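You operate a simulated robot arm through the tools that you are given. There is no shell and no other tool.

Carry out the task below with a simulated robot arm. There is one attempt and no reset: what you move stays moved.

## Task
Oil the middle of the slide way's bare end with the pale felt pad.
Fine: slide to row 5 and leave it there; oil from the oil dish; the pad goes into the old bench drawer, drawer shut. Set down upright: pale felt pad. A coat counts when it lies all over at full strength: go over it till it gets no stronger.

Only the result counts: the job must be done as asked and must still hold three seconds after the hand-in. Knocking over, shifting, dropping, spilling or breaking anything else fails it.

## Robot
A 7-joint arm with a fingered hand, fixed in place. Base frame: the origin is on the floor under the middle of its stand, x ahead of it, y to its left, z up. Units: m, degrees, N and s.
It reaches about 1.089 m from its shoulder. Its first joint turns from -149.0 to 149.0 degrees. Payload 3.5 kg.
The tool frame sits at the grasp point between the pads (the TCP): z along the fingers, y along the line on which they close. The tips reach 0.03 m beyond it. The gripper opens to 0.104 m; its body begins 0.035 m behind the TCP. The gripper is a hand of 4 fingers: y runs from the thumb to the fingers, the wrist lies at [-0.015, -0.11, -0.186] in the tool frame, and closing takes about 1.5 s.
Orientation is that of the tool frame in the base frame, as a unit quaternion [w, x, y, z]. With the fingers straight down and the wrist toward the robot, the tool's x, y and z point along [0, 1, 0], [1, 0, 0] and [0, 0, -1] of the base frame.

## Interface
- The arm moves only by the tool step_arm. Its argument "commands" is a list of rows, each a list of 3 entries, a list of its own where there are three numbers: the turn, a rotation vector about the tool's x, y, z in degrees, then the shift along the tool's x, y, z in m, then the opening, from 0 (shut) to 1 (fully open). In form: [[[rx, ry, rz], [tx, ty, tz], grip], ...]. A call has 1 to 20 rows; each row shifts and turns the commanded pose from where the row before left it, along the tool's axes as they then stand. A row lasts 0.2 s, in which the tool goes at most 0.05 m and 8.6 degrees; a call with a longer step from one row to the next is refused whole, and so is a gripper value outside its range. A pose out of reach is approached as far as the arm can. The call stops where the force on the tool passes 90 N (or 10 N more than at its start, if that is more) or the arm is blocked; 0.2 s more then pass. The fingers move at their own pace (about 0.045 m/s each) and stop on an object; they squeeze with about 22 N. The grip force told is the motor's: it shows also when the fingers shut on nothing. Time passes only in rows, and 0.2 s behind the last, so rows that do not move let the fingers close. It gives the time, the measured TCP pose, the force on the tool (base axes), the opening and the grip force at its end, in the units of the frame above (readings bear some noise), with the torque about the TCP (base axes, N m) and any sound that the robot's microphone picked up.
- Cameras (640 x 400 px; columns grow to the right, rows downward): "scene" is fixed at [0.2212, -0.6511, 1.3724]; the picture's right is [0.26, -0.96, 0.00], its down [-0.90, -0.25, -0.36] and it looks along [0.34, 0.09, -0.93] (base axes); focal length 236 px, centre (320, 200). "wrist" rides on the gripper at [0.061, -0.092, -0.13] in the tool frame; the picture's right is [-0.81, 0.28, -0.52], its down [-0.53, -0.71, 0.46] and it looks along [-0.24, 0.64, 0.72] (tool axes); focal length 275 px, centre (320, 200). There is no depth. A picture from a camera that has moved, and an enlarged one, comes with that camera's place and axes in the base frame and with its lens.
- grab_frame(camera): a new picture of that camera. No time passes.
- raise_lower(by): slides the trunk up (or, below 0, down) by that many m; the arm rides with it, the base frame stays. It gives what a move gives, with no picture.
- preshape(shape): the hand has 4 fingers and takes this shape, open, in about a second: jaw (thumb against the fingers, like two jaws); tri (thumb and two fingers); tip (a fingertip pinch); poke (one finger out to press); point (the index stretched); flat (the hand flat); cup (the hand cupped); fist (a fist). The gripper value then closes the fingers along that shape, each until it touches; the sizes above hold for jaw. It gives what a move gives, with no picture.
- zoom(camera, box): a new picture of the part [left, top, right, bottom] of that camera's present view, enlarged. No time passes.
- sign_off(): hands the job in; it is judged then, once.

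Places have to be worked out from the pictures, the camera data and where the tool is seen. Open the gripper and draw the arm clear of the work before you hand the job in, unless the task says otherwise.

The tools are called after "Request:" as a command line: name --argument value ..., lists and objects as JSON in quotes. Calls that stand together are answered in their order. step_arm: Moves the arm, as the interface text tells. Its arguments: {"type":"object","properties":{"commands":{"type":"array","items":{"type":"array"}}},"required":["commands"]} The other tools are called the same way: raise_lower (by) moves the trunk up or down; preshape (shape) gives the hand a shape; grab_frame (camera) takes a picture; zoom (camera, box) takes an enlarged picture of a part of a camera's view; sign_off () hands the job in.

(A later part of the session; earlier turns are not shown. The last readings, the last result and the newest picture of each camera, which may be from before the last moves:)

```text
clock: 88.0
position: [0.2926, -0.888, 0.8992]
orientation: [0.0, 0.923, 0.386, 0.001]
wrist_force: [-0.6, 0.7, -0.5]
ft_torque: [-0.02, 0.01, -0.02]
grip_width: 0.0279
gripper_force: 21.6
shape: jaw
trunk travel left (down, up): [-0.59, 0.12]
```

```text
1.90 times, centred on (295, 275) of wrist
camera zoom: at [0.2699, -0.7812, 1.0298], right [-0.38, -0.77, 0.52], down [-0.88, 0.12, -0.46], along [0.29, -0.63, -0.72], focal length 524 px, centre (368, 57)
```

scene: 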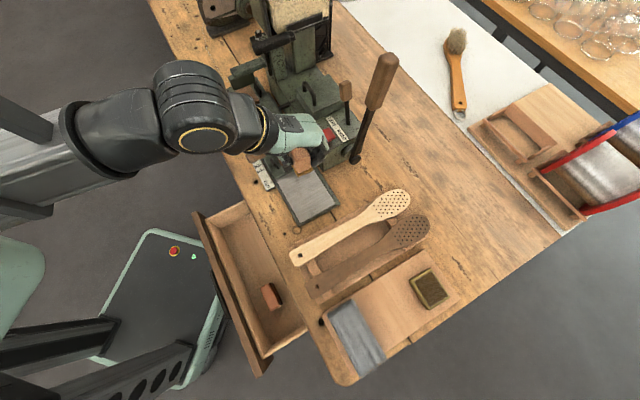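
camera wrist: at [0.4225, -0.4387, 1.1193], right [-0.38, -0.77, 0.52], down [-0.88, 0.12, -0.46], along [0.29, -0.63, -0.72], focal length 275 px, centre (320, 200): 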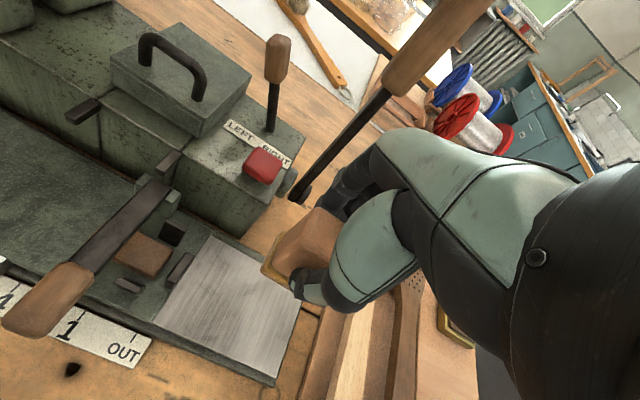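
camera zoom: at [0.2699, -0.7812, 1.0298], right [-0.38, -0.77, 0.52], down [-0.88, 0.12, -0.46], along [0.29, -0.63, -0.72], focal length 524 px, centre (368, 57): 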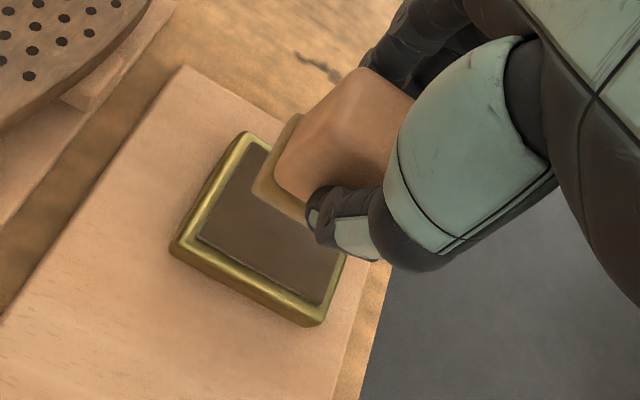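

Aligned over the dish as before, and the felt does look paler. Lowering to re-oil.

Request:
step_arm --commands '[[[0, 0, 0], [0, -0.001, 0.02], 0.0], [[0, 0, 0], [0, 0, 0.008], 0.0], [[0, 0, 0], [0, 0, 0.003], 0.0], [[0, 0, 0], [0, 0, 0.002], 0.0], [[0, 0, 0], [0, 0, 0], 0.0], [[0, 0, 0], [0, 0, 0], 0.0]]'

Request:
zoom --camera "wrist" --box '[250, 200, 350, 320]'

```text
clock: 89.4
position: [0.293, -0.889, 0.8663]
orientation: [0.001, 0.923, 0.385, 0.001]
wrist_force: [-1.5, -0.1, 1.4]
ft_torque: [-0.01, -0.03, -0.02]
grip_width: 0.028
gripper_force: 21.9
shape: jaw
trunk travel left (down, up): [-0.59, 0.12]
```

```text
3.33 times, centred on (300, 260) of wrist
camera zoom: at [0.2701, -0.7804, 0.9972], right [-0.38, -0.77, 0.52], down [-0.88, 0.12, -0.46], along [0.29, -0.63, -0.72], focal length 918 px, centre (387, 0)
```

zoom: 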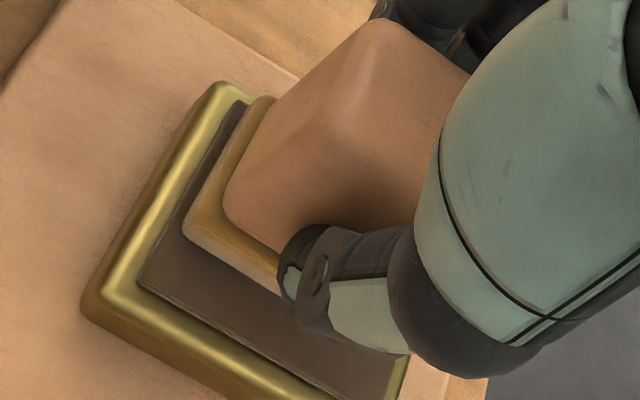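

Barely touching so far. I'll lower a few millimetres more.

Request:
step_arm --commands '[[[0, 0, 0], [0, 0, 0.002], 0.0], [[0, 0, 0], [0, 0, 0.002], 0.0], [[0, 0, 0], [0, 0, 0.001], 0.0], [[0, 0, 0], [0, 0, 0], 0.0], [[0, 0, 0], [0, 0, 0], 0.0]]'

Request:
zoom --camera "wrist" --box '[250, 200, 350, 320]'

```text
clock: 90.6
position: [0.292, -0.8866, 0.8645]
orientation: [0.002, 0.923, 0.385, 0.002]
wrist_force: [-0.2, -5.1, 29.0]
ft_torque: [-0.26, -0.05, 0.01]
grip_width: 0.0294
gripper_force: 22.0
shape: jaw
trunk travel left (down, up): [-0.59, 0.12]
```

```text
3.33 times, centred on (300, 260) of wrist
camera zoom: at [0.2698, -0.7789, 0.9948], right [-0.38, -0.77, 0.52], down [-0.88, 0.12, -0.46], along [0.29, -0.63, -0.72], focal length 918 px, centre (387, 0)
```

zoom: 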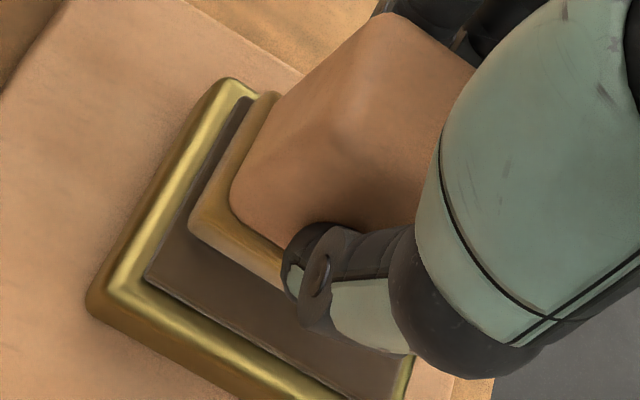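

The felt is amber again at ~29 N. I'll dwell briefly, lift, and carry it back to the bare end.

Request:
step_arm --commands '[[[0, 0, 0], [0, 0, 0], 0.0], [[0, 0, 0], [0, 0, 0], 0.0], [[0, 0, 0], [0, 0, 0], 0.0], [[0, 0, 0], [0, 0, -0.01], 0.0], [[0, 0, 0], [0, 0, -0.03], 0.0], [[0, 0, 0], [0, 0, -0.04], 0.0], [[0, 0, 0], [0, 0, -0.045], 0.0], [[0, 0, 0], [0.0406, -0.0197, 0], 0.0], [[0, 0, 0], [0.0406, -0.0197, 0], 0.0], [[0, 0, 0], [0.0406, -0.0197, 0], 0.0], [[0, 0, 0], [0.0406, -0.0197, 0], 0.0], [[0, 0, 0], [0.0406, -0.0197, 0], 0.0], [[0, 0, 0], [0.0406, -0.0197, 0], 0.0], [[0, 0, 0], [0.0406, -0.0197, 0], 0.0], [[0, 0, 0], [0.0406, -0.0197, 0], 0.0], [[0, 0, 0], [0, 0, 0], 0.0]]'

Request:
grab_frame --camera "wrist"

Request:
grab_frame --camera "scene"

```text
clock: 94.0
position: [0.4101, -0.5452, 0.989]
orientation: [-0.001, 0.923, 0.385, 0.002]
wrist_force: [-0.2, -0.4, -0.5]
ft_torque: [0.0, 0.02, -0.02]
grip_width: 0.0283
gripper_force: 22.3
shape: jaw
trunk travel left (down, up): [-0.59, 0.12]
```

```text
taken
camera wrist: at [0.3876, -0.4381, 1.1201], right [-0.38, -0.77, 0.52], down [-0.88, 0.12, -0.46], along [0.29, -0.63, -0.72], focal length 275 px, centre (320, 200)
```

wrist: 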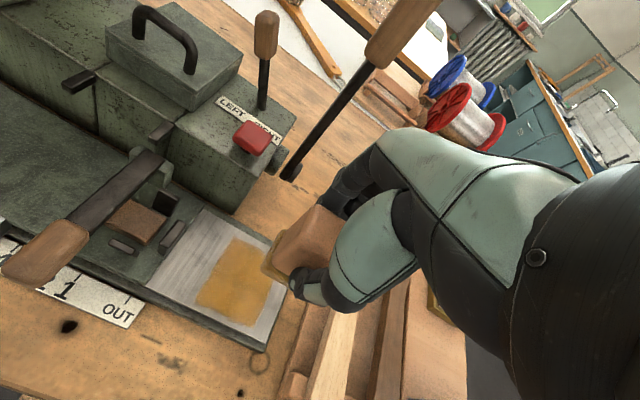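

```text
taken
```

scene: 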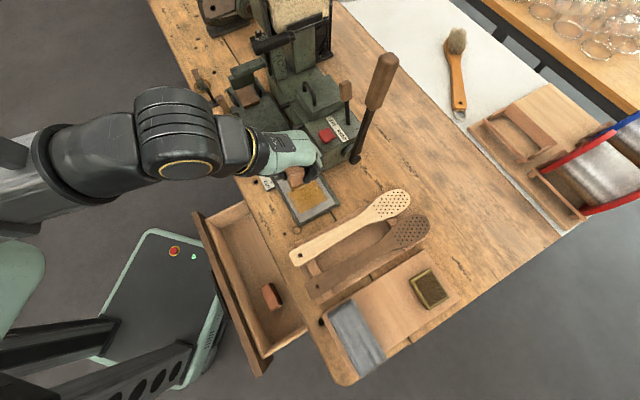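

Back above the patch with the freshly oiled felt. Descending and sweeping again.

Request:
step_arm --commands '[[[0, 0, 0], [0, 0, 0.045], 0.0], [[0, 0, 0], [0, 0, 0.045], 0.0], [[0, 0, 0], [0, 0, 0.035], 0.0], [[0, 0, 0], [0, 0, 0.008], 0.0], [[0, 0, 0], [0, 0, 0.003], 0.0], [[0, 0, 0], [0, 0, 0.002], 0.0], [[0, 0, 0], [0, 0, 0.0], 0.0]]'

```text
clock: 95.6
position: [0.4099, -0.5452, 0.85]
orientation: [0.0, 0.923, 0.385, 0.001]
wrist_force: [-2.0, -0.3, 5.4]
ft_torque: [-0.03, -0.06, 0.03]
grip_width: 0.0285
gripper_force: 22.4
shape: jaw
trunk travel left (down, up): [-0.59, 0.12]
```

Contact at about 5 N. I'll sweep columns across the whole patch with this fresh load.

Request:
step_arm --commands '[[[0, 0, 0], [0, -0.002, 0.001], 0.0], [[0, 0, 0], [0, 0.014, 0], 0.0], [[0, 0, 0], [0, 0.014, 0], 0.0], [[0, 0, 0], [0, 0.014, 0], 0.0], [[0, 0, 0], [0, 0.014, 0], 0.0], [[0, 0, 0], [0.012, 0.002, 0], 0.0], [[0, 0, 0], [0, -0.014, 0], 0.0], [[0, 0, 0], [0, -0.014, 0], 0.0], [[0, 0, 0], [0, -0.014, 0], 0.0], [[0, 0, 0], [0, -0.014, 0], 0.0], [[0, 0, 0], [0.012, -0.002, 0], 0.0], [[0, 0, 0], [0, 0.014, 0], 0.0], [[0, 0, 0], [0, 0.014, 0], 0.0], [[0, 0, 0], [0, 0.014, 0], 0.0], [[0, 0, 0], [0, 0.014, 0], 0.0], [[0, 0, 0], [-0.024, 0.001, 0], 0.0], [[0, 0, 0], [0.012, 0, 0], 0.0], [[0, 0, 0], [0, -0.014, 0], 0.0], [[0, 0, 0], [0, -0.014, 0], 0.0], [[0, 0, 0], [0, 0, 0], 0.0]]'

Request:
zoom --camera "wrist" --box '[160, 170, 360, 380]'

```text
clock: 99.8
position: [0.4378, -0.5563, 0.8482]
orientation: [0.001, 0.923, 0.386, 0.002]
wrist_force: [4.8, -4.2, 20.3]
ft_torque: [-0.25, -0.19, 0.04]
grip_width: 0.0297
gripper_force: 21.3
shape: jaw
trunk travel left (down, up): [-0.59, 0.12]
```

```text
1.90 times, centred on (260, 275) of wrist
camera zoom: at [0.4147, -0.4483, 0.9794], right [-0.38, -0.77, 0.52], down [-0.88, 0.12, -0.46], along [0.29, -0.63, -0.72], focal length 524 px, centre (434, 57)
```

zoom: 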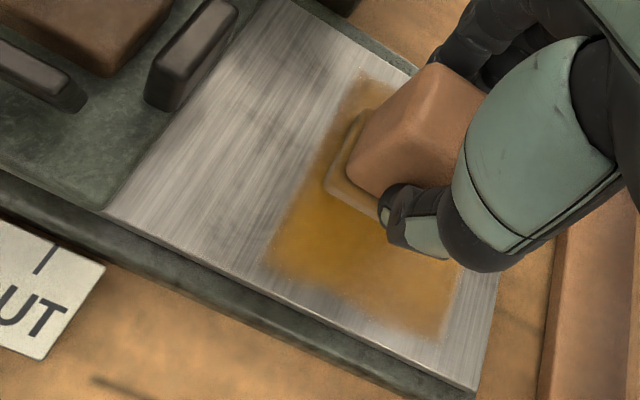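

The coat near the slide edge is deepening. I'll continue with more strokes along the robot-side edge and the outer end.

Request:
step_arm --commands '[[[0, 0, 0], [0, -0.015, -0.0007], 0.0], [[0, 0, 0], [0, -0.015, 0], 0.0], [[0, 0, 0], [0.012, 0, 0], 0.0], [[0, 0, 0], [-0.014, 0, 0], 0.0], [[0, 0, 0], [-0.014, 0, 0], 0.0], [[0, 0, 0], [0, 0.012, 0], 0.0], [[0, 0, 0], [0.014, 0, 0], 0.0], [[0, 0, 0], [0.014, 0, 0], 0.0], [[0, 0, 0], [0, 0.012, 0], 0.0], [[0, 0, 0], [-0.014, 0, 0], 0.0], [[0, 0, 0], [-0.014, 0, 0], 0.0], [[0, 0, 0], [0, 0.012, 0], 0.0], [[0, 0, 0], [0.014, 0, 0], 0.0], [[0, 0, 0], [0.014, 0, 0], 0.0], [[0, 0, 0], [0, 0.012, 0], 0.0], [[0, 0, 0], [-0.014, 0, 0], 0.0], [[0, 0, 0], [-0.014, 0, 0], 0.0], [[0, 0, 0], [0, 0.01, 0], 0.0], [[0, 0, 0], [0.014, 0, 0], 0.0], [[0, 0, 0], [0.014, 0, 0], 0.0]]'

Request:
zoom --camera "wrist" --box '[160, 170, 360, 380]'

```text
clock: 104.0
position: [0.465, -0.5667, 0.8487]
orientation: [0.0, 0.923, 0.385, 0.002]
wrist_force: [-2.0, -2.0, 8.0]
ft_torque: [-0.06, -0.02, -0.02]
grip_width: 0.0283
gripper_force: 21.8
shape: jaw
trunk travel left (down, up): [-0.59, 0.12]
```

```text
1.90 times, centred on (260, 275) of wrist
camera zoom: at [0.4426, -0.4599, 0.9803], right [-0.38, -0.77, 0.52], down [-0.88, 0.12, -0.46], along [0.29, -0.63, -0.72], focal length 524 px, centre (434, 57)
```

zoom: 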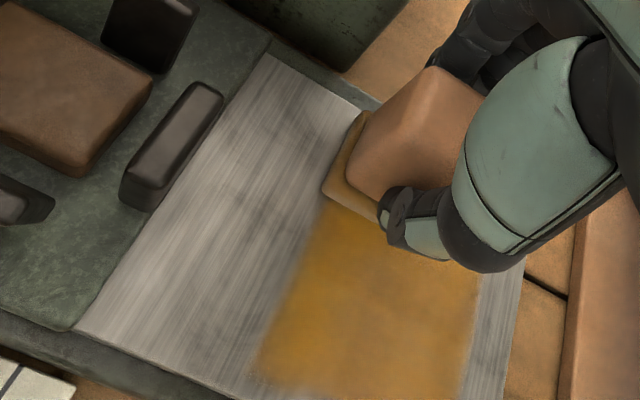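

Looking richer and more even. I'll lift and compare the whole patch again.

Request:
step_arm --commands '[[[0, 0, 0], [0, 0, -0.02], 0.0], [[0, 0, 0], [0.01, 0.005, -0.04], 0.0], [[0, 0, 0], [0.01, 0.01, -0.035], 0.0], [[0, 0, 0], [0, 0.01, -0.015], 0.0], [[0, 0, 0], [0, 0, 0], 0.0]]'

Request:
zoom --camera "scene" --box '[272, 165, 332, 225]'

Request:
zoom --camera "wrist" --box '[140, 220, 350, 400]'

```text
clock: 105.2
position: [0.4969, -0.5707, 0.9605]
orientation: [0.001, 0.923, 0.386, 0.002]
wrist_force: [-0.4, -0.7, -0.6]
ft_torque: [-0.01, 0.0, -0.01]
grip_width: 0.0279
gripper_force: 21.5
shape: jaw
trunk travel left (down, up): [-0.59, 0.12]
```

```text
6.67 times, centred on (302, 195) of scene
camera zoom: at [0.2212, -0.6511, 1.3724], right [0.26, -0.96, 0.0], down [-0.9, -0.25, -0.36], along [0.34, 0.09, -0.93], focal length 1570 px, centre (440, 233)
```

zoom: 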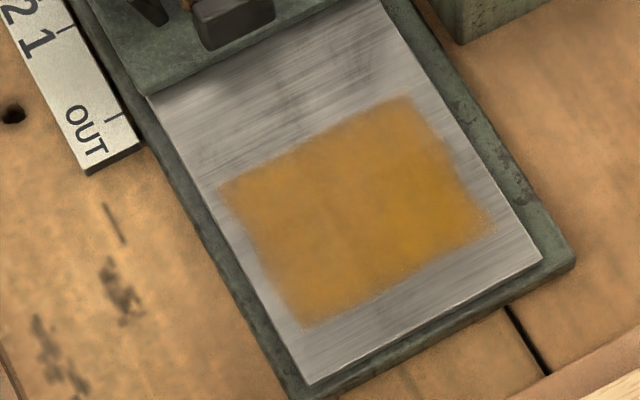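

```text
2.22 times, centred on (245, 310) of wrist
camera zoom: at [0.4744, -0.4638, 1.0921], right [-0.38, -0.77, 0.51], down [-0.88, 0.12, -0.46], along [0.29, -0.63, -0.72], focal length 612 px, centre (487, -44)
```

zoom: 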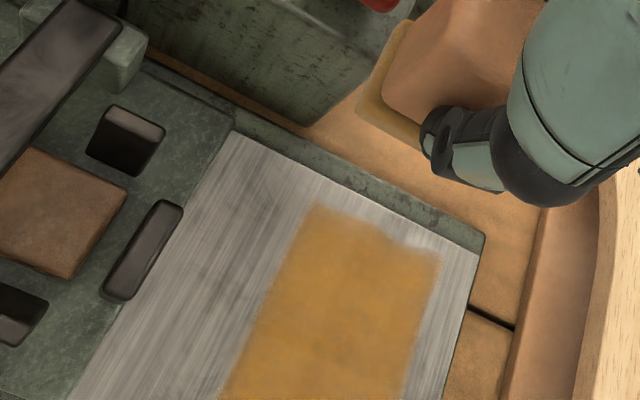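

It's now richer and nearly even. To make sure it gets no stronger, I'll go over the whole patch once more and compare.

Request:
step_arm --commands '[[[0, 0, 0], [-0.011, -0.04, 0.01], 0.0], [[0, 0, 0], [-0.011, -0.041, 0.02], 0.0], [[0, 0, 0], [0, 0, 0.04], 0.0], [[0, 0, 0], [0, 0, 0.03], 0.0], [[0, 0, 0], [0, 0, 0.007], 0.0], [[0, 0, 0], [0, 0, 0.004], 0.0], [[0, 0, 0], [0, 0.014, 0.0005], 0.0], [[0, 0, 0], [0, 0.014, 0], 0.0], [[0, 0, 0], [0, 0.014, 0], 0.0], [[0, 0, 0], [0, 0.014, 0], 0.0], [[0, 0, 0], [-0.013, 0, 0], 0.0], [[0, 0, 0], [0, -0.014, 0], 0.0], [[0, 0, 0], [0, -0.014, 0], 0.0], [[0, 0, 0], [0, -0.014, 0], 0.0], [[0, 0, 0], [0, -0.014, 0], 0.0], [[0, 0, 0], [-0.013, 0, 0], 0.0], [[0, 0, 0], [0, 0.014, 0], 0.0], [[0, 0, 0], [0, 0.014, 0], 0.0], [[0, 0, 0], [0, 0.014, 0], 0.0], [[0, 0, 0], [0, 0.014, 0], 0.0]]'

Request:
step_arm --commands '[[[0, 0, 0], [0.013, 0, 0], 0.0], [[0, 0, 0], [0.013, 0, 0], 0.0], [[0, 0, 0], [0, -0.011, 0], 0.0], [[0, 0, 0], [-0.013, 0, 0], 0.0], [[0, 0, 0], [-0.013, 0, 0], 0.0], [[0, 0, 0], [0, -0.011, 0], 0.0], [[0, 0, 0], [0.013, 0, 0], 0.0], [[0, 0, 0], [0.013, 0, 0], 0.0], [[0, 0, 0], [0, -0.011, 0], 0.0], [[0, 0, 0], [-0.013, 0, 0], 0.0], [[0, 0, 0], [-0.013, 0, 0], 0.0], [[0, 0, 0], [0, -0.011, 0], 0.0], [[0, 0, 0], [0.013, 0, 0], 0.0], [[0, 0, 0], [0.013, 0, 0], 0.0], [[0, 0, 0], [0, -0.011, 0], 0.0], [[0, 0, 0], [-0.013, 0, 0], 0.0], [[0, 0, 0], [-0.013, 0, 0], 0.0]]'

```text
clock: 109.4
position: [0.4469, -0.5867, 0.8478]
orientation: [0.001, 0.922, 0.386, 0.002]
wrist_force: [-4.9, 2.1, 11.2]
ft_torque: [0.05, 0.06, 0.02]
grip_width: 0.0291
gripper_force: 22.2
shape: jaw
trunk travel left (down, up): [-0.59, 0.12]
```

```text
clock: 113.0
position: [0.4071, -0.5474, 0.8478]
orientation: [0.001, 0.923, 0.385, 0.002]
wrist_force: [3.5, 3.0, 15.0]
ft_torque: [0.03, -0.18, 0.08]
grip_width: 0.0289
gripper_force: 21.5
shape: jaw
trunk travel left (down, up): [-0.59, 0.12]
```

Full coverage done at 11–15 N. I'll lift and look again.

Request:
step_arm --commands '[[[0, 0, 0], [0, 0, -0.02], 0.0], [[0, 0, 0], [0.02, 0.025, -0.035], 0.0], [[0, 0, 0], [0.02, 0.03, -0.03], 0.0], [[0, 0, 0], [0.005, 0.025, -0.027], 0.0], [[0, 0, 0], [0, 0, 0], 0.0]]'

Request:
zoom --camera "scene" --box '[272, 165, 332, 225]'

Request:
zoom --camera "wrist" --box '[140, 220, 350, 400]'

```text
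clock: 114.2
position: [0.4949, -0.573, 0.9605]
orientation: [0.0, 0.923, 0.385, 0.002]
wrist_force: [0.2, 0.1, 0.0]
ft_torque: [0.0, -0.02, -0.02]
grip_width: 0.0282
gripper_force: 21.7
shape: jaw
trunk travel left (down, up): [-0.59, 0.12]
```

```text
6.67 times, centred on (302, 195) of scene
camera zoom: at [0.2212, -0.6511, 1.3724], right [0.26, -0.96, 0.0], down [-0.9, -0.25, -0.36], along [0.34, 0.09, -0.93], focal length 1570 px, centre (440, 233)
```

zoom: 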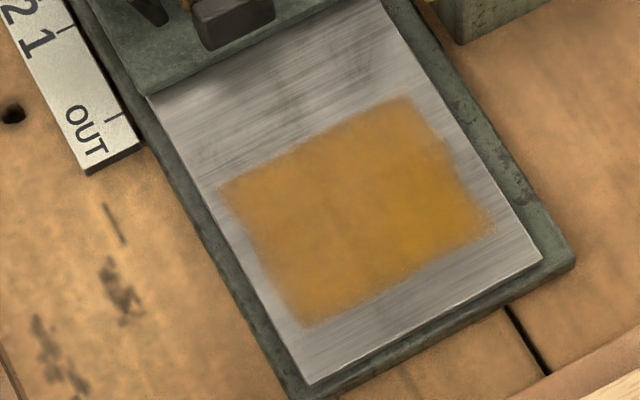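

```text
2.22 times, centred on (245, 310) of wrist
camera zoom: at [0.4717, -0.4661, 1.0923], right [-0.38, -0.77, 0.51], down [-0.88, 0.12, -0.46], along [0.29, -0.63, -0.72], focal length 612 px, centre (487, -44)
```

zoom: 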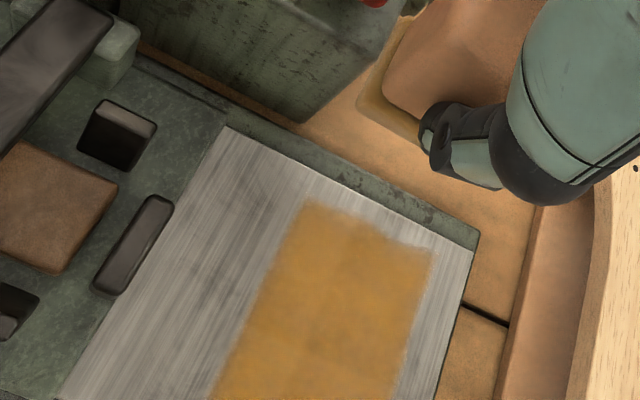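

It looks the same as the last check, but the felt may simply be spent. One more fresh dip will settle whether the coat can still get stronger, so I'll go back to the dish.

Request:
step_arm --commands '[[[0, 0, 0], [0, -0.02, -0.03], 0.0], [[0, 0, 0], [-0.0455, 0.0, 0], 0.0], [[0, 0, 0], [-0.0455, 0.012, 0], 0.0], [[0, 0, 0], [-0.0455, 0.014, 0], 0.0], [[0, 0, 0], [-0.0455, 0.014, 0], 0.0], [[0, 0, 0], [-0.0455, 0.014, 0], 0.0], [[0, 0, 0], [-0.0455, 0.014, 0], 0.0], [[0, 0, 0], [-0.0455, 0.014, 0], 0.0], [[0, 0, 0], [-0.047, 0.014, 0], 0.0], [[0, 0, 0], [0, 0, 0.04], 0.0], [[0, 0, 0], [0, 0, 0.03], 0.0], [[0, 0, 0], [0, 0, 0.02], 0.0], [[0, 0, 0], [0, 0, 0], 0.0]]'

Request:
zoom --camera "wrist" --box '[210, 170, 380, 380]'

```text
clock: 117.0
position: [0.2908, -0.8871, 0.9003]
orientation: [0.001, 0.923, 0.385, 0.002]
wrist_force: [-0.4, -0.6, -0.1]
ft_torque: [-0.02, 0.01, -0.02]
grip_width: 0.0281
gripper_force: 21.9
shape: jaw
trunk travel left (down, up): [-0.59, 0.12]
```

```text
1.90 times, centred on (295, 275) of wrist
camera zoom: at [0.2692, -0.7797, 1.0308], right [-0.38, -0.77, 0.52], down [-0.88, 0.12, -0.46], along [0.29, -0.63, -0.72], focal length 524 px, centre (368, 57)
```

zoom: 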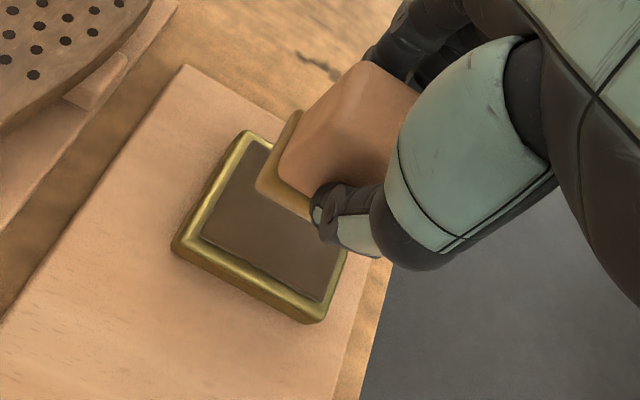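

The felt still looks amber this time, suggesting the patch had stopped taking oil. I'll top up anyway with a brief dip.

Request:
step_arm --commands '[[[0, 0, 0], [0, 0, 0.02], 0.0], [[0, 0, 0], [0, 0, 0.01], 0.0], [[0, 0, 0], [0, 0, 0.004], 0.0], [[0, 0, 0], [0, 0, 0.002], 0.0], [[0, 0, 0], [0, 0, 0.0], 0.0], [[0, 0, 0], [0, 0, 0.0], 0.0]]'

```text
clock: 118.4
position: [0.2926, -0.8866, 0.8638]
orientation: [0.0, 0.923, 0.385, 0.003]
wrist_force: [-0.7, -0.3, 6.6]
ft_torque: [-0.04, -0.06, 0.02]
grip_width: 0.0284
gripper_force: 22.6
shape: jaw
trunk travel left (down, up): [-0.59, 0.12]
```

Request:
step_arm --commands '[[[0, 0, 0], [0, 0, 0.0015], 0.0], [[0, 0, 0], [0, 0, 0.001], 0.0], [[0, 0, 0], [0, 0, 0.0], 0.0], [[0, 0, 0], [0, 0, 0.0], 0.0], [[0, 0, 0], [0, 0, 0.0], 0.0]]'

Request:
zoom --camera "wrist" --box '[250, 200, 350, 320]'

```text
clock: 119.6
position: [0.2924, -0.8852, 0.8623]
orientation: [0.002, 0.923, 0.385, 0.003]
wrist_force: [0.3, -6.9, 24.8]
ft_torque: [-0.31, -0.15, -0.06]
grip_width: 0.0285
gripper_force: 22.0
shape: jaw
trunk travel left (down, up): [-0.59, 0.12]
```

```text
3.33 times, centred on (300, 260) of wrist
camera zoom: at [0.2693, -0.7772, 0.9934], right [-0.38, -0.77, 0.52], down [-0.88, 0.12, -0.46], along [0.29, -0.63, -0.72], focal length 918 px, centre (387, 0)
```

zoom: 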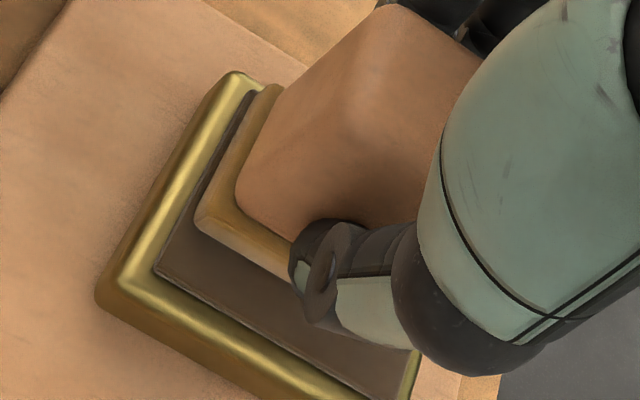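

Re-oiled at ~25 N. Lifting and returning to the patch.

Request:
step_arm --commands '[[[0, 0, 0], [0, 0, 0], 0.0], [[0, 0, 0], [0, 0, -0.01], 0.0], [[0, 0, 0], [0, 0, -0.03], 0.0], [[0, 0, 0], [0, 0, -0.04], 0.0], [[0, 0, 0], [0, 0, -0.045], 0.0], [[0, 0, 0], [0.0406, -0.0197, 0], 0.0], [[0, 0, 0], [0.0406, -0.0197, 0], 0.0], [[0, 0, 0], [0.0406, -0.0197, 0], 0.0], [[0, 0, 0], [0.0406, -0.0197, 0], 0.0], [[0, 0, 0], [0.0406, -0.0197, 0], 0.0], [[0, 0, 0], [0.0406, -0.0197, 0], 0.0], [[0, 0, 0], [0.0406, -0.0197, 0], 0.0], [[0, 0, 0], [0.0406, -0.0197, 0], 0.0], [[0, 0, 0], [0, 0, 0.045], 0.0], [[0, 0, 0], [0, 0, 0.045], 0.0], [[0, 0, 0], [0, 0, 0.035], 0.0], [[0, 0, 0], [0, 0, 0.008], 0.0], [[0, 0, 0], [0, 0, 0.0], 0.0]]'

Request:
zoom --camera "wrist" --box '[160, 170, 360, 380]'

```text
clock: 123.4
position: [0.4084, -0.5427, 0.8519]
orientation: [-0.001, 0.923, 0.385, 0.001]
wrist_force: [0.2, -0.8, -0.7]
ft_torque: [0.03, 0.0, -0.01]
grip_width: 0.028
gripper_force: 22.2
shape: jaw
trunk travel left (down, up): [-0.59, 0.12]
```

```text
1.90 times, centred on (260, 275) of wrist
camera zoom: at [0.3848, -0.4364, 0.982], right [-0.38, -0.77, 0.51], down [-0.88, 0.12, -0.46], along [0.29, -0.63, -0.72], focal length 524 px, centre (434, 57)
```

zoom: 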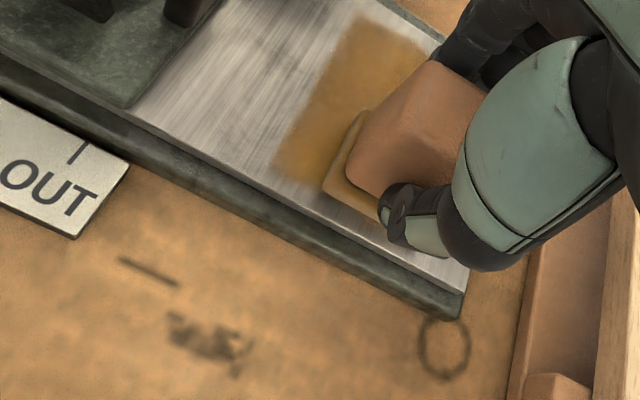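

In position just above the surface. Pressing and sweeping again with the full load.

Request:
step_arm --commands '[[[0, 0, 0], [0, 0, 0.003], 0.0], [[0, 0, 0], [0, 0, 0.0015], 0.0], [[0, 0, 0], [0, 0.014, 0], 0.0], [[0, 0, 0], [0, 0.014, 0], 0.0], [[0, 0, 0], [0, 0.014, 0], 0.0], [[0, 0, 0], [0, 0.015, 0], 0.0], [[0, 0, 0], [0.011, 0.0, 0], 0.0], [[0, 0, 0], [0, -0.014, 0], 0.0], [[0, 0, 0], [0, -0.014, 0], 0.0], [[0, 0, 0], [0, -0.014, 0], 0.0], [[0, 0, 0], [0, -0.015, 0], 0.0], [[0, 0, 0], [0.011, 0, 0], 0.0], [[0, 0, 0], [0, 0.014, 0], 0.0], [[0, 0, 0], [0, 0.014, 0], 0.0], [[0, 0, 0], [0, 0.014, 0], 0.0], [[0, 0, 0], [0, 0.015, 0], 0.0]]'

Request:
step_arm --commands '[[[0, 0, 0], [-0.012, 0, 0], 0.0], [[0, 0, 0], [-0.012, 0, 0], 0.0], [[0, 0, 0], [0, -0.011, 0], 0.0], [[0, 0, 0], [0.012, 0, 0], 0.0], [[0, 0, 0], [0.012, 0, 0], 0.0], [[0, 0, 0], [0, -0.011, 0], 0.0], [[0, 0, 0], [-0.012, 0, 0], 0.0], [[0, 0, 0], [-0.012, 0, 0], 0.0], [[0, 0, 0], [0, -0.011, 0], 0.0], [[0, 0, 0], [0.012, 0, 0], 0.0], [[0, 0, 0], [0.012, 0, 0], 0.0], [[0, 0, 0], [0, -0.011, 0], 0.0], [[0, 0, 0], [-0.012, 0, 0], 0.0], [[0, 0, 0], [-0.012, 0, 0], 0.0], [[0, 0, 0], [0, -0.013, 0], 0.0], [[0, 0, 0], [0.012, 0, 0], 0.0], [[0, 0, 0], [0.012, 0, 0], 0.0], [[0, 0, 0], [-0.012, 0, 0], 0.0], [[0, 0, 0], [-0.012, 0, 0], 0.0]]'

Request:
step_arm --commands '[[[0, 0, 0], [0, 0, -0.02], 0.0], [[0, 0, 0], [0.02, 0.025, -0.035], 0.0], [[0, 0, 0], [0.02, 0.03, -0.03], 0.0], [[0, 0, 0], [0.002, 0.025, -0.027], 0.0], [[0, 0, 0], [0, 0, 0], 0.0]]'

Request:
zoom --camera "scene" --box '[272, 165, 332, 225]'

Request:
zoom --camera "wrist" --box '[140, 220, 350, 400]'

```text
clock: 126.8
position: [0.4649, -0.5692, 0.8484]
orientation: [0.001, 0.923, 0.386, 0.002]
wrist_force: [-0.8, 0.6, 3.6]
ft_torque: [-0.01, -0.07, 0.0]
grip_width: 0.0282
gripper_force: 22.1
shape: jaw
trunk travel left (down, up): [-0.59, 0.12]
```

```text
clock: 130.8
position: [0.4067, -0.5462, 0.8478]
orientation: [0.001, 0.923, 0.385, 0.002]
wrist_force: [1.3, 0.6, 3.5]
ft_torque: [-0.01, -0.06, 0.02]
grip_width: 0.0278
gripper_force: 22.5
shape: jaw
trunk travel left (down, up): [-0.59, 0.12]
```

```text
clock: 132.0
position: [0.4939, -0.574, 0.9614]
orientation: [0.0, 0.923, 0.385, 0.002]
wrist_force: [0.5, -0.2, -1.1]
ft_torque: [0.01, 0.01, 0.02]
grip_width: 0.0279
gripper_force: 21.8
shape: jaw
trunk travel left (down, up): [-0.59, 0.12]
```

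```text
6.67 times, centred on (302, 195) of scene
camera zoom: at [0.2212, -0.6511, 1.3724], right [0.26, -0.96, 0.0], down [-0.9, -0.25, -0.36], along [0.34, 0.09, -0.93], focal length 1570 px, centre (440, 233)
```

zoom: 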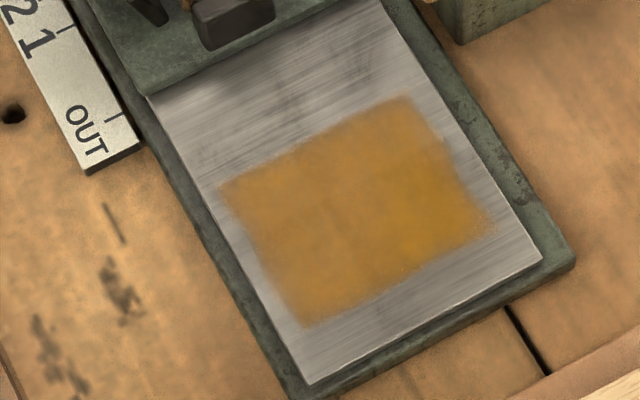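

```text
2.22 times, centred on (245, 310) of wrist
camera zoom: at [0.4709, -0.4661, 1.0928], right [-0.38, -0.77, 0.51], down [-0.88, 0.12, -0.46], along [0.29, -0.63, -0.72], focal length 612 px, centre (487, -44)
```

zoom: 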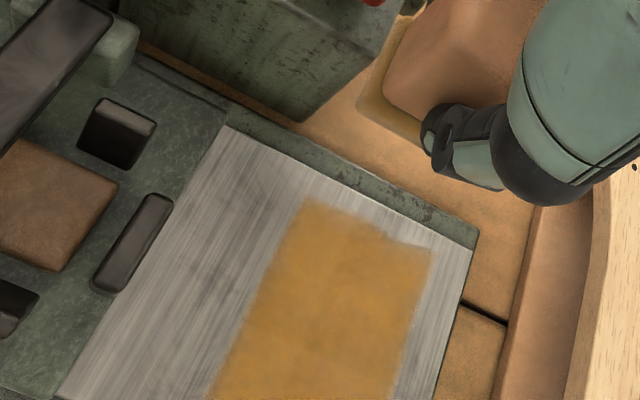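

Unchanged from the previous check even with fresh oil, so the coat seems saturated. I'll take one closer look at its corners.

Request:
zoom --camera "scene" --box '[288, 178, 322, 200]'

Request:
zoom --camera "wrist" --box '[190, 270, 310, 400]'

```text
16.00 times, centred on (305, 189) of scene
camera zoom: at [0.2212, -0.6511, 1.3724], right [0.26, -0.96, 0.0], down [-0.9, -0.25, -0.36], along [0.34, 0.09, -0.93], focal length 3769 px, centre (560, 376)
```

zoom: 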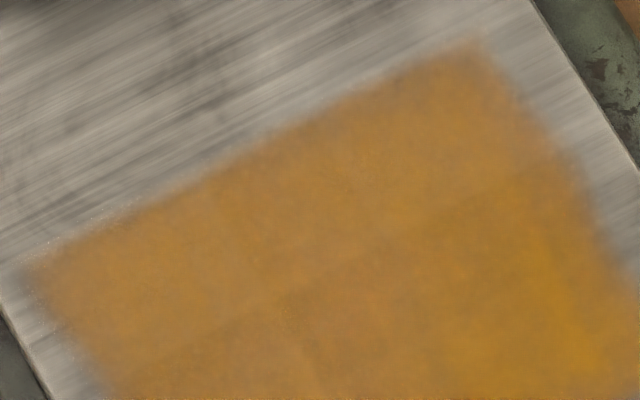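

```text
3.08 times, centred on (250, 335) of wrist
camera zoom: at [0.4709, -0.4661, 1.0928], right [-0.38, -0.77, 0.51], down [-0.88, 0.12, -0.46], along [0.29, -0.63, -0.72], focal length 847 px, centre (535, -215)
```

zoom: 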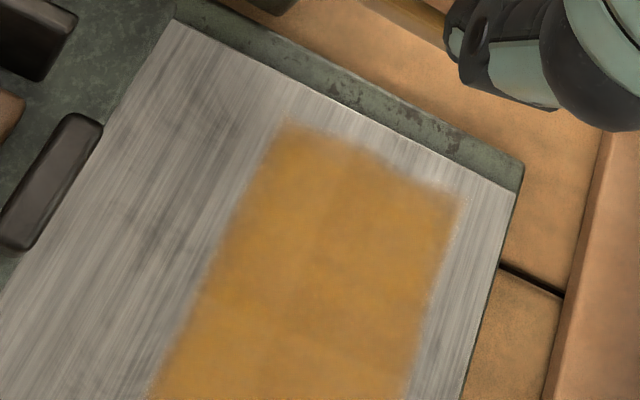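

Nearly uniform, with faint cell-to-cell differences. The last pass was light (≈3.5 N), so I'll do one more thorough pass with the still-amber felt at firmer pressure.

Request:
step_arm --commands '[[[0, 0, 0], [-0.009, -0.04, 0.01], 0.0], [[0, 0, 0], [-0.009, -0.042, 0.02], 0.0], [[0, 0, 0], [0, 0, 0.04], 0.0], [[0, 0, 0], [0, 0, 0.03], 0.0], [[0, 0, 0], [0, 0, 0.01], 0.0], [[0, 0, 0], [0, 0, 0.005], 0.0], [[0, 0, 0], [0, 0.014, 0.0005], 0.0], [[0, 0, 0], [0, 0.014, 0], 0.0], [[0, 0, 0], [0, 0.014, 0], 0.0], [[0, 0, 0], [0, 0.015, 0], 0.0], [[0, 0, 0], [-0.009, 0, 0], 0.0], [[0, 0, 0], [0, -0.014, 0], 0.0], [[0, 0, 0], [0, -0.014, 0], 0.0], [[0, 0, 0], [0, -0.014, 0], 0.0], [[0, 0, 0], [0, -0.015, 0], 0.0], [[0, 0, 0], [-0.009, 0, 0], 0.0], [[0, 0, 0], [0, 0.014, 0], 0.0], [[0, 0, 0], [0, 0.014, 0], 0.0], [[0, 0, 0], [0, 0.014, 0], 0.0], [[0, 0, 0], [0, 0.015, 0], 0.0]]'

Request:
step_arm --commands '[[[0, 0, 0], [-0.009, 0, 0], 0.0], [[0, 0, 0], [0, -0.014, 0], 0.0], [[0, 0, 0], [0, -0.014, 0], 0.0], [[0, 0, 0], [0, -0.014, 0], 0.0], [[0, 0, 0], [0, -0.015, 0], 0.0], [[0, 0, 0], [0.013, 0, 0], 0.0], [[0, 0, 0], [0.013, 0, 0], 0.0], [[0, 0, 0], [0, 0.014, 0], 0.0], [[0, 0, 0], [-0.013, 0, 0], 0.0], [[0, 0, 0], [-0.013, 0, 0], 0.0], [[0, 0, 0], [0, 0.014, 0], 0.0], [[0, 0, 0], [0.013, 0, 0], 0.0], [[0, 0, 0], [0.013, 0, 0], 0.0], [[0, 0, 0], [0, 0.014, 0], 0.0], [[0, 0, 0], [-0.013, 0, 0], 0.0], [[0, 0, 0], [-0.013, 0, 0], 0.0], [[0, 0, 0], [0, 0.015, 0], 0.0], [[0, 0, 0], [0.013, 0, 0], 0.0], [[0, 0, 0], [0.013, 0, 0], 0.0]]'

Request:
step_arm --commands '[[[0, 0, 0], [0, 0, -0.02], 0.0], [[0, 0, 0], [0.01, 0.005, -0.04], 0.0], [[0, 0, 0], [0.01, 0.01, -0.035], 0.0], [[0, 0, 0], [0, 0.01, -0.018], 0.0], [[0, 0, 0], [0, 0, 0], 0.0]]'

Request:
zoom --camera "scene" --box '[272, 165, 332, 225]'

Request:
zoom --camera "wrist" --box '[140, 220, 350, 400]'

```text
clock: 136.2
position: [0.4502, -0.5784, 0.8457]
orientation: [0.002, 0.923, 0.385, 0.002]
wrist_force: [-4.0, 3.6, 16.9]
ft_torque: [0.18, 0.1, 0.02]
grip_width: 0.0296
gripper_force: 21.9
shape: jaw
trunk travel left (down, up): [-0.59, 0.12]
```

```text
clock: 140.2
position: [0.4627, -0.5663, 0.8454]
orientation: [0.0, 0.923, 0.385, 0.002]
wrist_force: [-2.0, -3.7, 14.5]
ft_torque: [-0.08, 0.09, 0.0]
grip_width: 0.0289
gripper_force: 22.3
shape: jaw
trunk travel left (down, up): [-0.59, 0.12]
```

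```text
clock: 141.4
position: [0.4959, -0.5731, 0.9591]
orientation: [0.0, 0.923, 0.385, 0.002]
wrist_force: [-0.6, 0.2, -0.8]
ft_torque: [0.0, -0.01, -0.02]
grip_width: 0.0283
gripper_force: 22.0
shape: jaw
trunk travel left (down, up): [-0.59, 0.12]
```

```text
6.67 times, centred on (302, 195) of scene
camera zoom: at [0.2212, -0.6511, 1.3724], right [0.26, -0.96, 0.0], down [-0.9, -0.25, -0.36], along [0.34, 0.09, -0.93], focal length 1570 px, centre (440, 233)
```

zoom: 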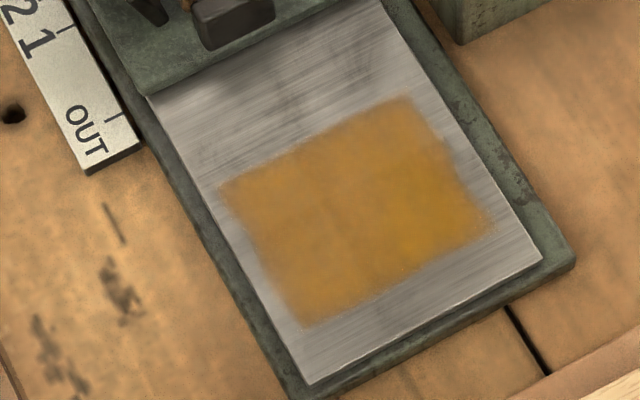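

```text
2.22 times, centred on (245, 310) of wrist
camera zoom: at [0.4731, -0.4658, 1.0899], right [-0.38, -0.77, 0.51], down [-0.88, 0.12, -0.46], along [0.29, -0.63, -0.72], focal length 612 px, centre (487, -44)
```

zoom: 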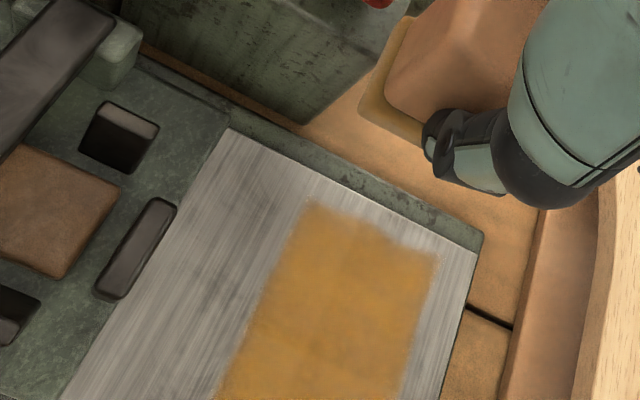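

No change again, so the coat is at full strength everywhere. Now the pad goes to the drawer: I'll raise the trunk first so the arm can work close in, then move over the open drawer.

Request:
raise_lower --by 0.12

Request:
step_arm --commands '[[[0, 0, 0], [-0.011, -0.038, 0.028], 0.0], [[0, 0, 0], [-0.011, -0.038, 0.028], 0.0], [[0, 0, 0], [-0.011, -0.038, 0.028], 0.0], [[0, 0, 0], [-0.011, -0.038, 0.028], 0.0], [[0, 0, 0], [-0.011, -0.038, 0.028], 0.0], [[0, 0, 0], [-0.011, -0.035, 0.028], 0.0], [[0, 0, 0], [0, 0, 0], 0.0]]'

Request:
grab_frame --camera "wrist"

Request:
grab_frame --camera "scene"

```text
clock: 142.9
position: [0.4952, -0.5731, 1.0779]
orientation: [-0.001, 0.922, 0.386, 0.001]
wrist_force: [0.1, -1.1, -0.2]
ft_torque: [0.02, 0.0, -0.01]
grip_width: 0.0281
gripper_force: 22.1
shape: jaw
trunk travel left (down, up): [-0.71, 0.0]
```

```text
clock: 144.5
position: [0.2905, -0.4607, 0.9096]
orientation: [0.001, 0.923, 0.385, 0.002]
wrist_force: [-0.2, -0.8, -0.4]
ft_torque: [-0.01, 0.0, 0.0]
grip_width: 0.028
gripper_force: 22.3
shape: jaw
trunk travel left (down, up): [-0.71, 0.0]
```

```text
taken
camera wrist: at [0.2677, -0.3534, 1.0407], right [-0.38, -0.77, 0.51], down [-0.88, 0.12, -0.46], along [0.29, -0.63, -0.72], focal length 275 px, centre (320, 200)
```

wrist: 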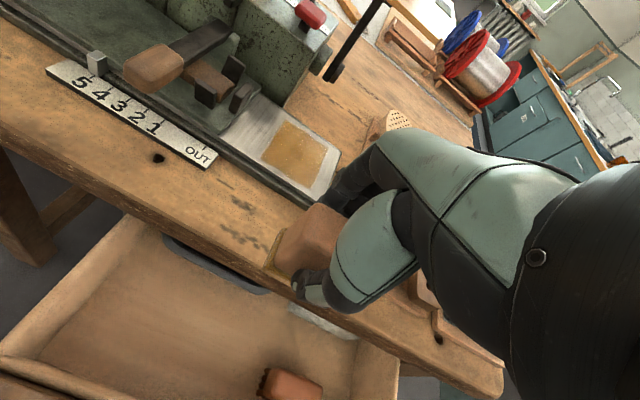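

```text
taken
```

scene: 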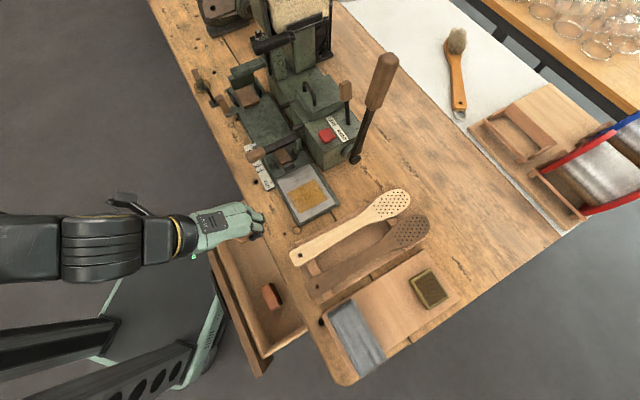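

I have a good view into the drawer. I'll zoom in to measure its inner walls, floor and the brush.

Request:
zoom --camera "wrist" --box '[0, 200, 420, 400]'

Request:
zoom --camera "scene" --box '[190, 200, 330, 380]'

```text
1.52 times, centred on (210, 300) of wrist
camera zoom: at [0.2677, -0.3534, 1.0407], right [-0.38, -0.77, 0.51], down [-0.88, 0.12, -0.46], along [0.29, -0.63, -0.72], focal length 420 px, centre (488, 48)
```

zoom: 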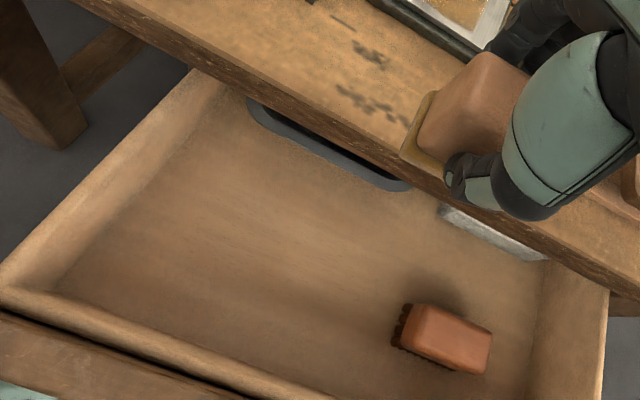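

```text
2.22 times, centred on (260, 290) of scene
camera zoom: at [0.2212, -0.6511, 1.3724], right [0.26, -0.96, 0.0], down [-0.9, -0.25, -0.36], along [0.34, 0.09, -0.93], focal length 524 px, centre (453, 0)
```

zoom: 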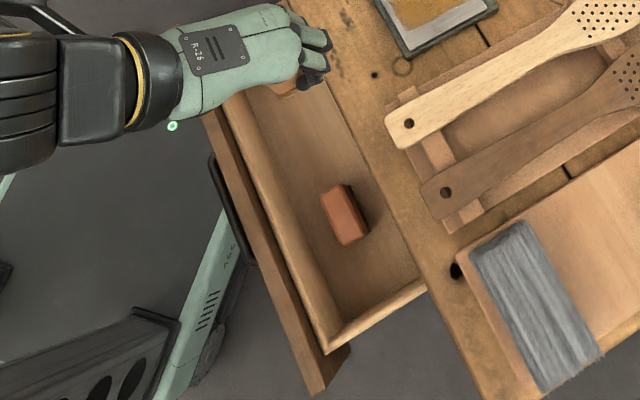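

Inner front wall is at n≈0.4265 and the slab edge at n≈0.556, so I'll centre the hand at n≈0.491, t≈-0.12. That's well clear of the brush at t≈-0.25. Moving there and descending part-way.

Request:
step_arm --commands '[[[0, 0, 0], [0, -0.02, 0.01], 0.0], [[0, 0, 0], [0, -0.02, 0.02], 0.0], [[0, 0, 0], [0, 0, 0.04], 0.0], [[0, 0, 0], [0, 0, 0.04], 0.0], [[0, 0, 0], [0, 0, 0.04], 0.0], [[0, 0, 0], [0, 0, 0.03], 0.0], [[0, 0, 0], [0, 0, 0], 0.0]]'

Request:
grab_frame --camera "wrist"

Request:
zoom --camera "scene" --box '[190, 180, 330, 340]'

```text
clock: 146.1
position: [0.2635, -0.4322, 0.7299]
orientation: [0.001, 0.923, 0.385, 0.002]
wrist_force: [0.2, 0.1, -0.2]
ft_torque: [-0.02, 0.01, -0.02]
grip_width: 0.0281
gripper_force: 22.3
shape: jaw
trunk travel left (down, up): [-0.71, 0.0]
```

```text
taken
camera wrist: at [0.2406, -0.3249, 0.8613], right [-0.38, -0.77, 0.52], down [-0.88, 0.12, -0.46], along [0.29, -0.63, -0.72], focal length 275 px, centre (320, 200)
```

wrist: 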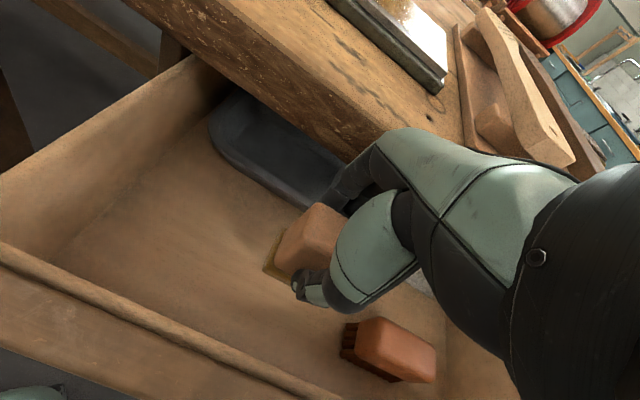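

```text
2.50 times, centred on (260, 260) of scene
camera zoom: at [0.2212, -0.6511, 1.3724], right [0.26, -0.96, 0.0], down [-0.9, -0.25, -0.36], along [0.34, 0.09, -0.93], focal length 589 px, centre (470, 50)
```

zoom: 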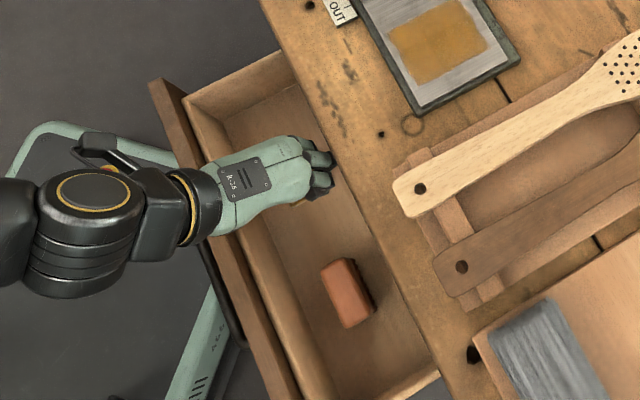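

The spot below is clear, with the brush well to the side and the trough behind. Continuing down slowly.

Request:
step_arm --commands '[[[0, 0, 0], [0, 0, 0.025], 0.0], [[0, 0, 0], [0, 0, 0.02], 0.0], [[0, 0, 0], [0, 0, 0.01], 0.0], [[0, 0, 0], [0, 0, 0], 0.0]]'

Request:
zoom --camera "wrist" --box '[180, 150, 440, 400]'

```text
clock: 147.1
position: [0.2647, -0.4319, 0.6751]
orientation: [0.0, 0.923, 0.386, 0.002]
wrist_force: [-1.0, -0.3, 0.1]
ft_torque: [0.03, -0.04, 0.0]
grip_width: 0.028
gripper_force: 22.1
shape: jaw
trunk travel left (down, up): [-0.71, 0.0]
```

```text
1.60 times, centred on (310, 275) of wrist
camera zoom: at [0.241, -0.3244, 0.806], right [-0.38, -0.77, 0.52], down [-0.88, 0.12, -0.46], along [0.29, -0.63, -0.72], focal length 440 px, centre (336, 80)
```

zoom: 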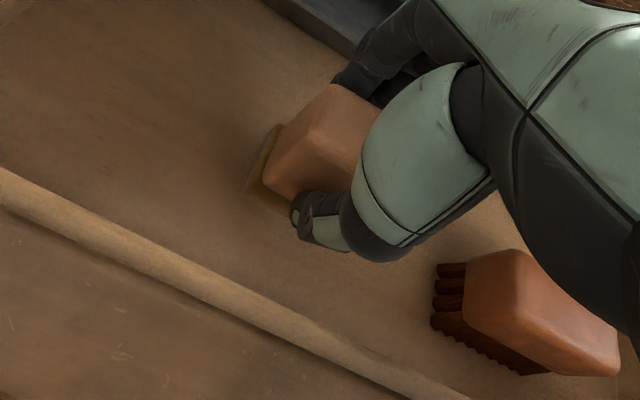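

Still no contact at z 0.675, and it's clear all around. I'll step down gently to feel for the drawer floor.

Request:
step_arm --commands '[[[0, 0, 0], [0, 0, 0.006], 0.0], [[0, 0, 0], [0, 0, 0.005], 0.0], [[0, 0, 0], [0, 0, 0.004], 0.0], [[0, 0, 0], [0, 0, 0.003], 0.0], [[0, 0, 0], [0, 0, 0], 0.0]]'

```text
clock: 148.3
position: [0.2624, -0.433, 0.6581]
orientation: [0.0, 0.923, 0.385, 0.002]
wrist_force: [0.3, 0.1, 15.0]
ft_torque: [-0.07, -0.08, -0.02]
grip_width: 0.0283
gripper_force: 21.9
shape: jaw
trunk travel left (down, up): [-0.71, 0.0]
```

Contact with the floor at 15 N. I'll ease off a hair and open the grip slightly to set the pad down.

Request:
step_arm --commands '[[[0, 0, 0], [0, 0, -0.0012], 0.0], [[0, 0, 0], [0, 0, 0], 0.28], [[0, 0, 0], [0, 0, 0], 0.32], [[0, 0, 0], [0, 0, 0], 0.36], [[0, 0, 0], [0, 0, 0], 0.38], [[0, 0, 0], [0, 0, 0], 0.38]]'

Request:
zoom --camera "wrist" --box '[180, 150, 440, 400]'

```text
clock: 149.7
position: [0.2622, -0.4325, 0.6572]
orientation: [0.0, 0.923, 0.385, 0.003]
wrist_force: [-0.7, -0.1, -0.3]
ft_torque: [0.0, -0.01, 0.02]
grip_width: 0.0391
gripper_force: 0.1
shape: jaw
trunk travel left (down, up): [-0.71, 0.0]
```

```text
1.60 times, centred on (310, 275) of wrist
camera zoom: at [0.2402, -0.326, 0.7891], right [-0.38, -0.77, 0.51], down [-0.88, 0.12, -0.46], along [0.29, -0.63, -0.72], focal length 440 px, centre (336, 80)
```

zoom: 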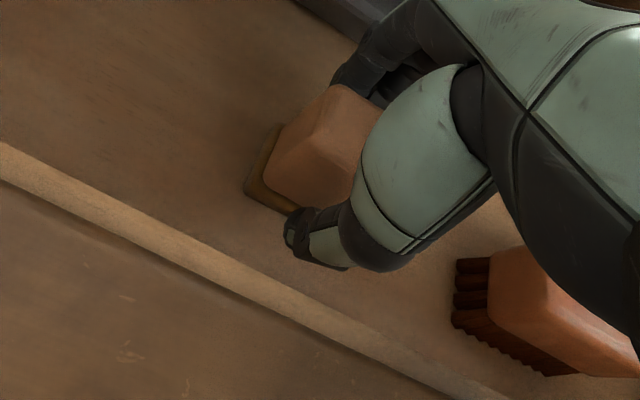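

The pad stands free and upright on the drawer floor. I'll open a touch more and rise straight up.

Request:
step_arm --commands '[[[0, 0, 0], [0, 0, 0], 0.43], [[0, 0, 0], [0, 0, 0], 0.43], [[0, 0, 0], [0, 0, -0.01], 0.43], [[0, 0, 0], [0, 0, -0.02], 0.43], [[0, 0, 0], [0, 0, -0.03], 0.43], [[0, 0, 0], [0, 0, -0.04], 0.43], [[0, 0, 0], [0, 0, -0.04], 0.43], [[0, 0, 0], [0, 0.005, -0.04], 0.43]]'

Request:
grab_frame --camera "wrist"

Request:
grab_frame --camera "scene"

```text
clock: 151.5
position: [0.2638, -0.4367, 0.8375]
orientation: [0.0, 0.923, 0.385, 0.002]
wrist_force: [0.3, -0.1, 0.2]
ft_torque: [-0.01, -0.01, 0.02]
grip_width: 0.0445
gripper_force: 0.1
shape: jaw
trunk travel left (down, up): [-0.71, 0.0]
```

```text
taken
camera wrist: at [0.2414, -0.3288, 0.9691], right [-0.38, -0.77, 0.51], down [-0.88, 0.12, -0.46], along [0.29, -0.63, -0.72], focal length 275 px, centre (320, 200)
```

wrist: 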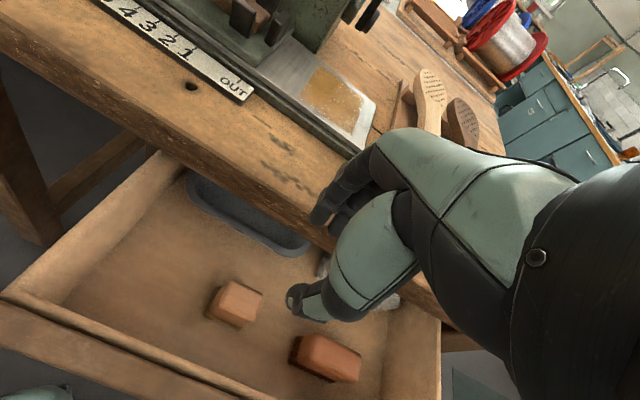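

```text
taken
```

scene: 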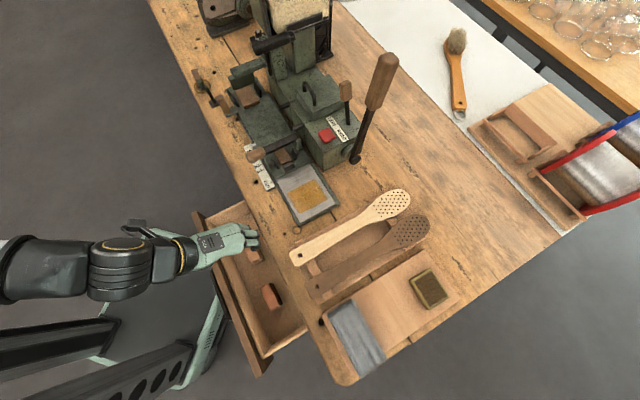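

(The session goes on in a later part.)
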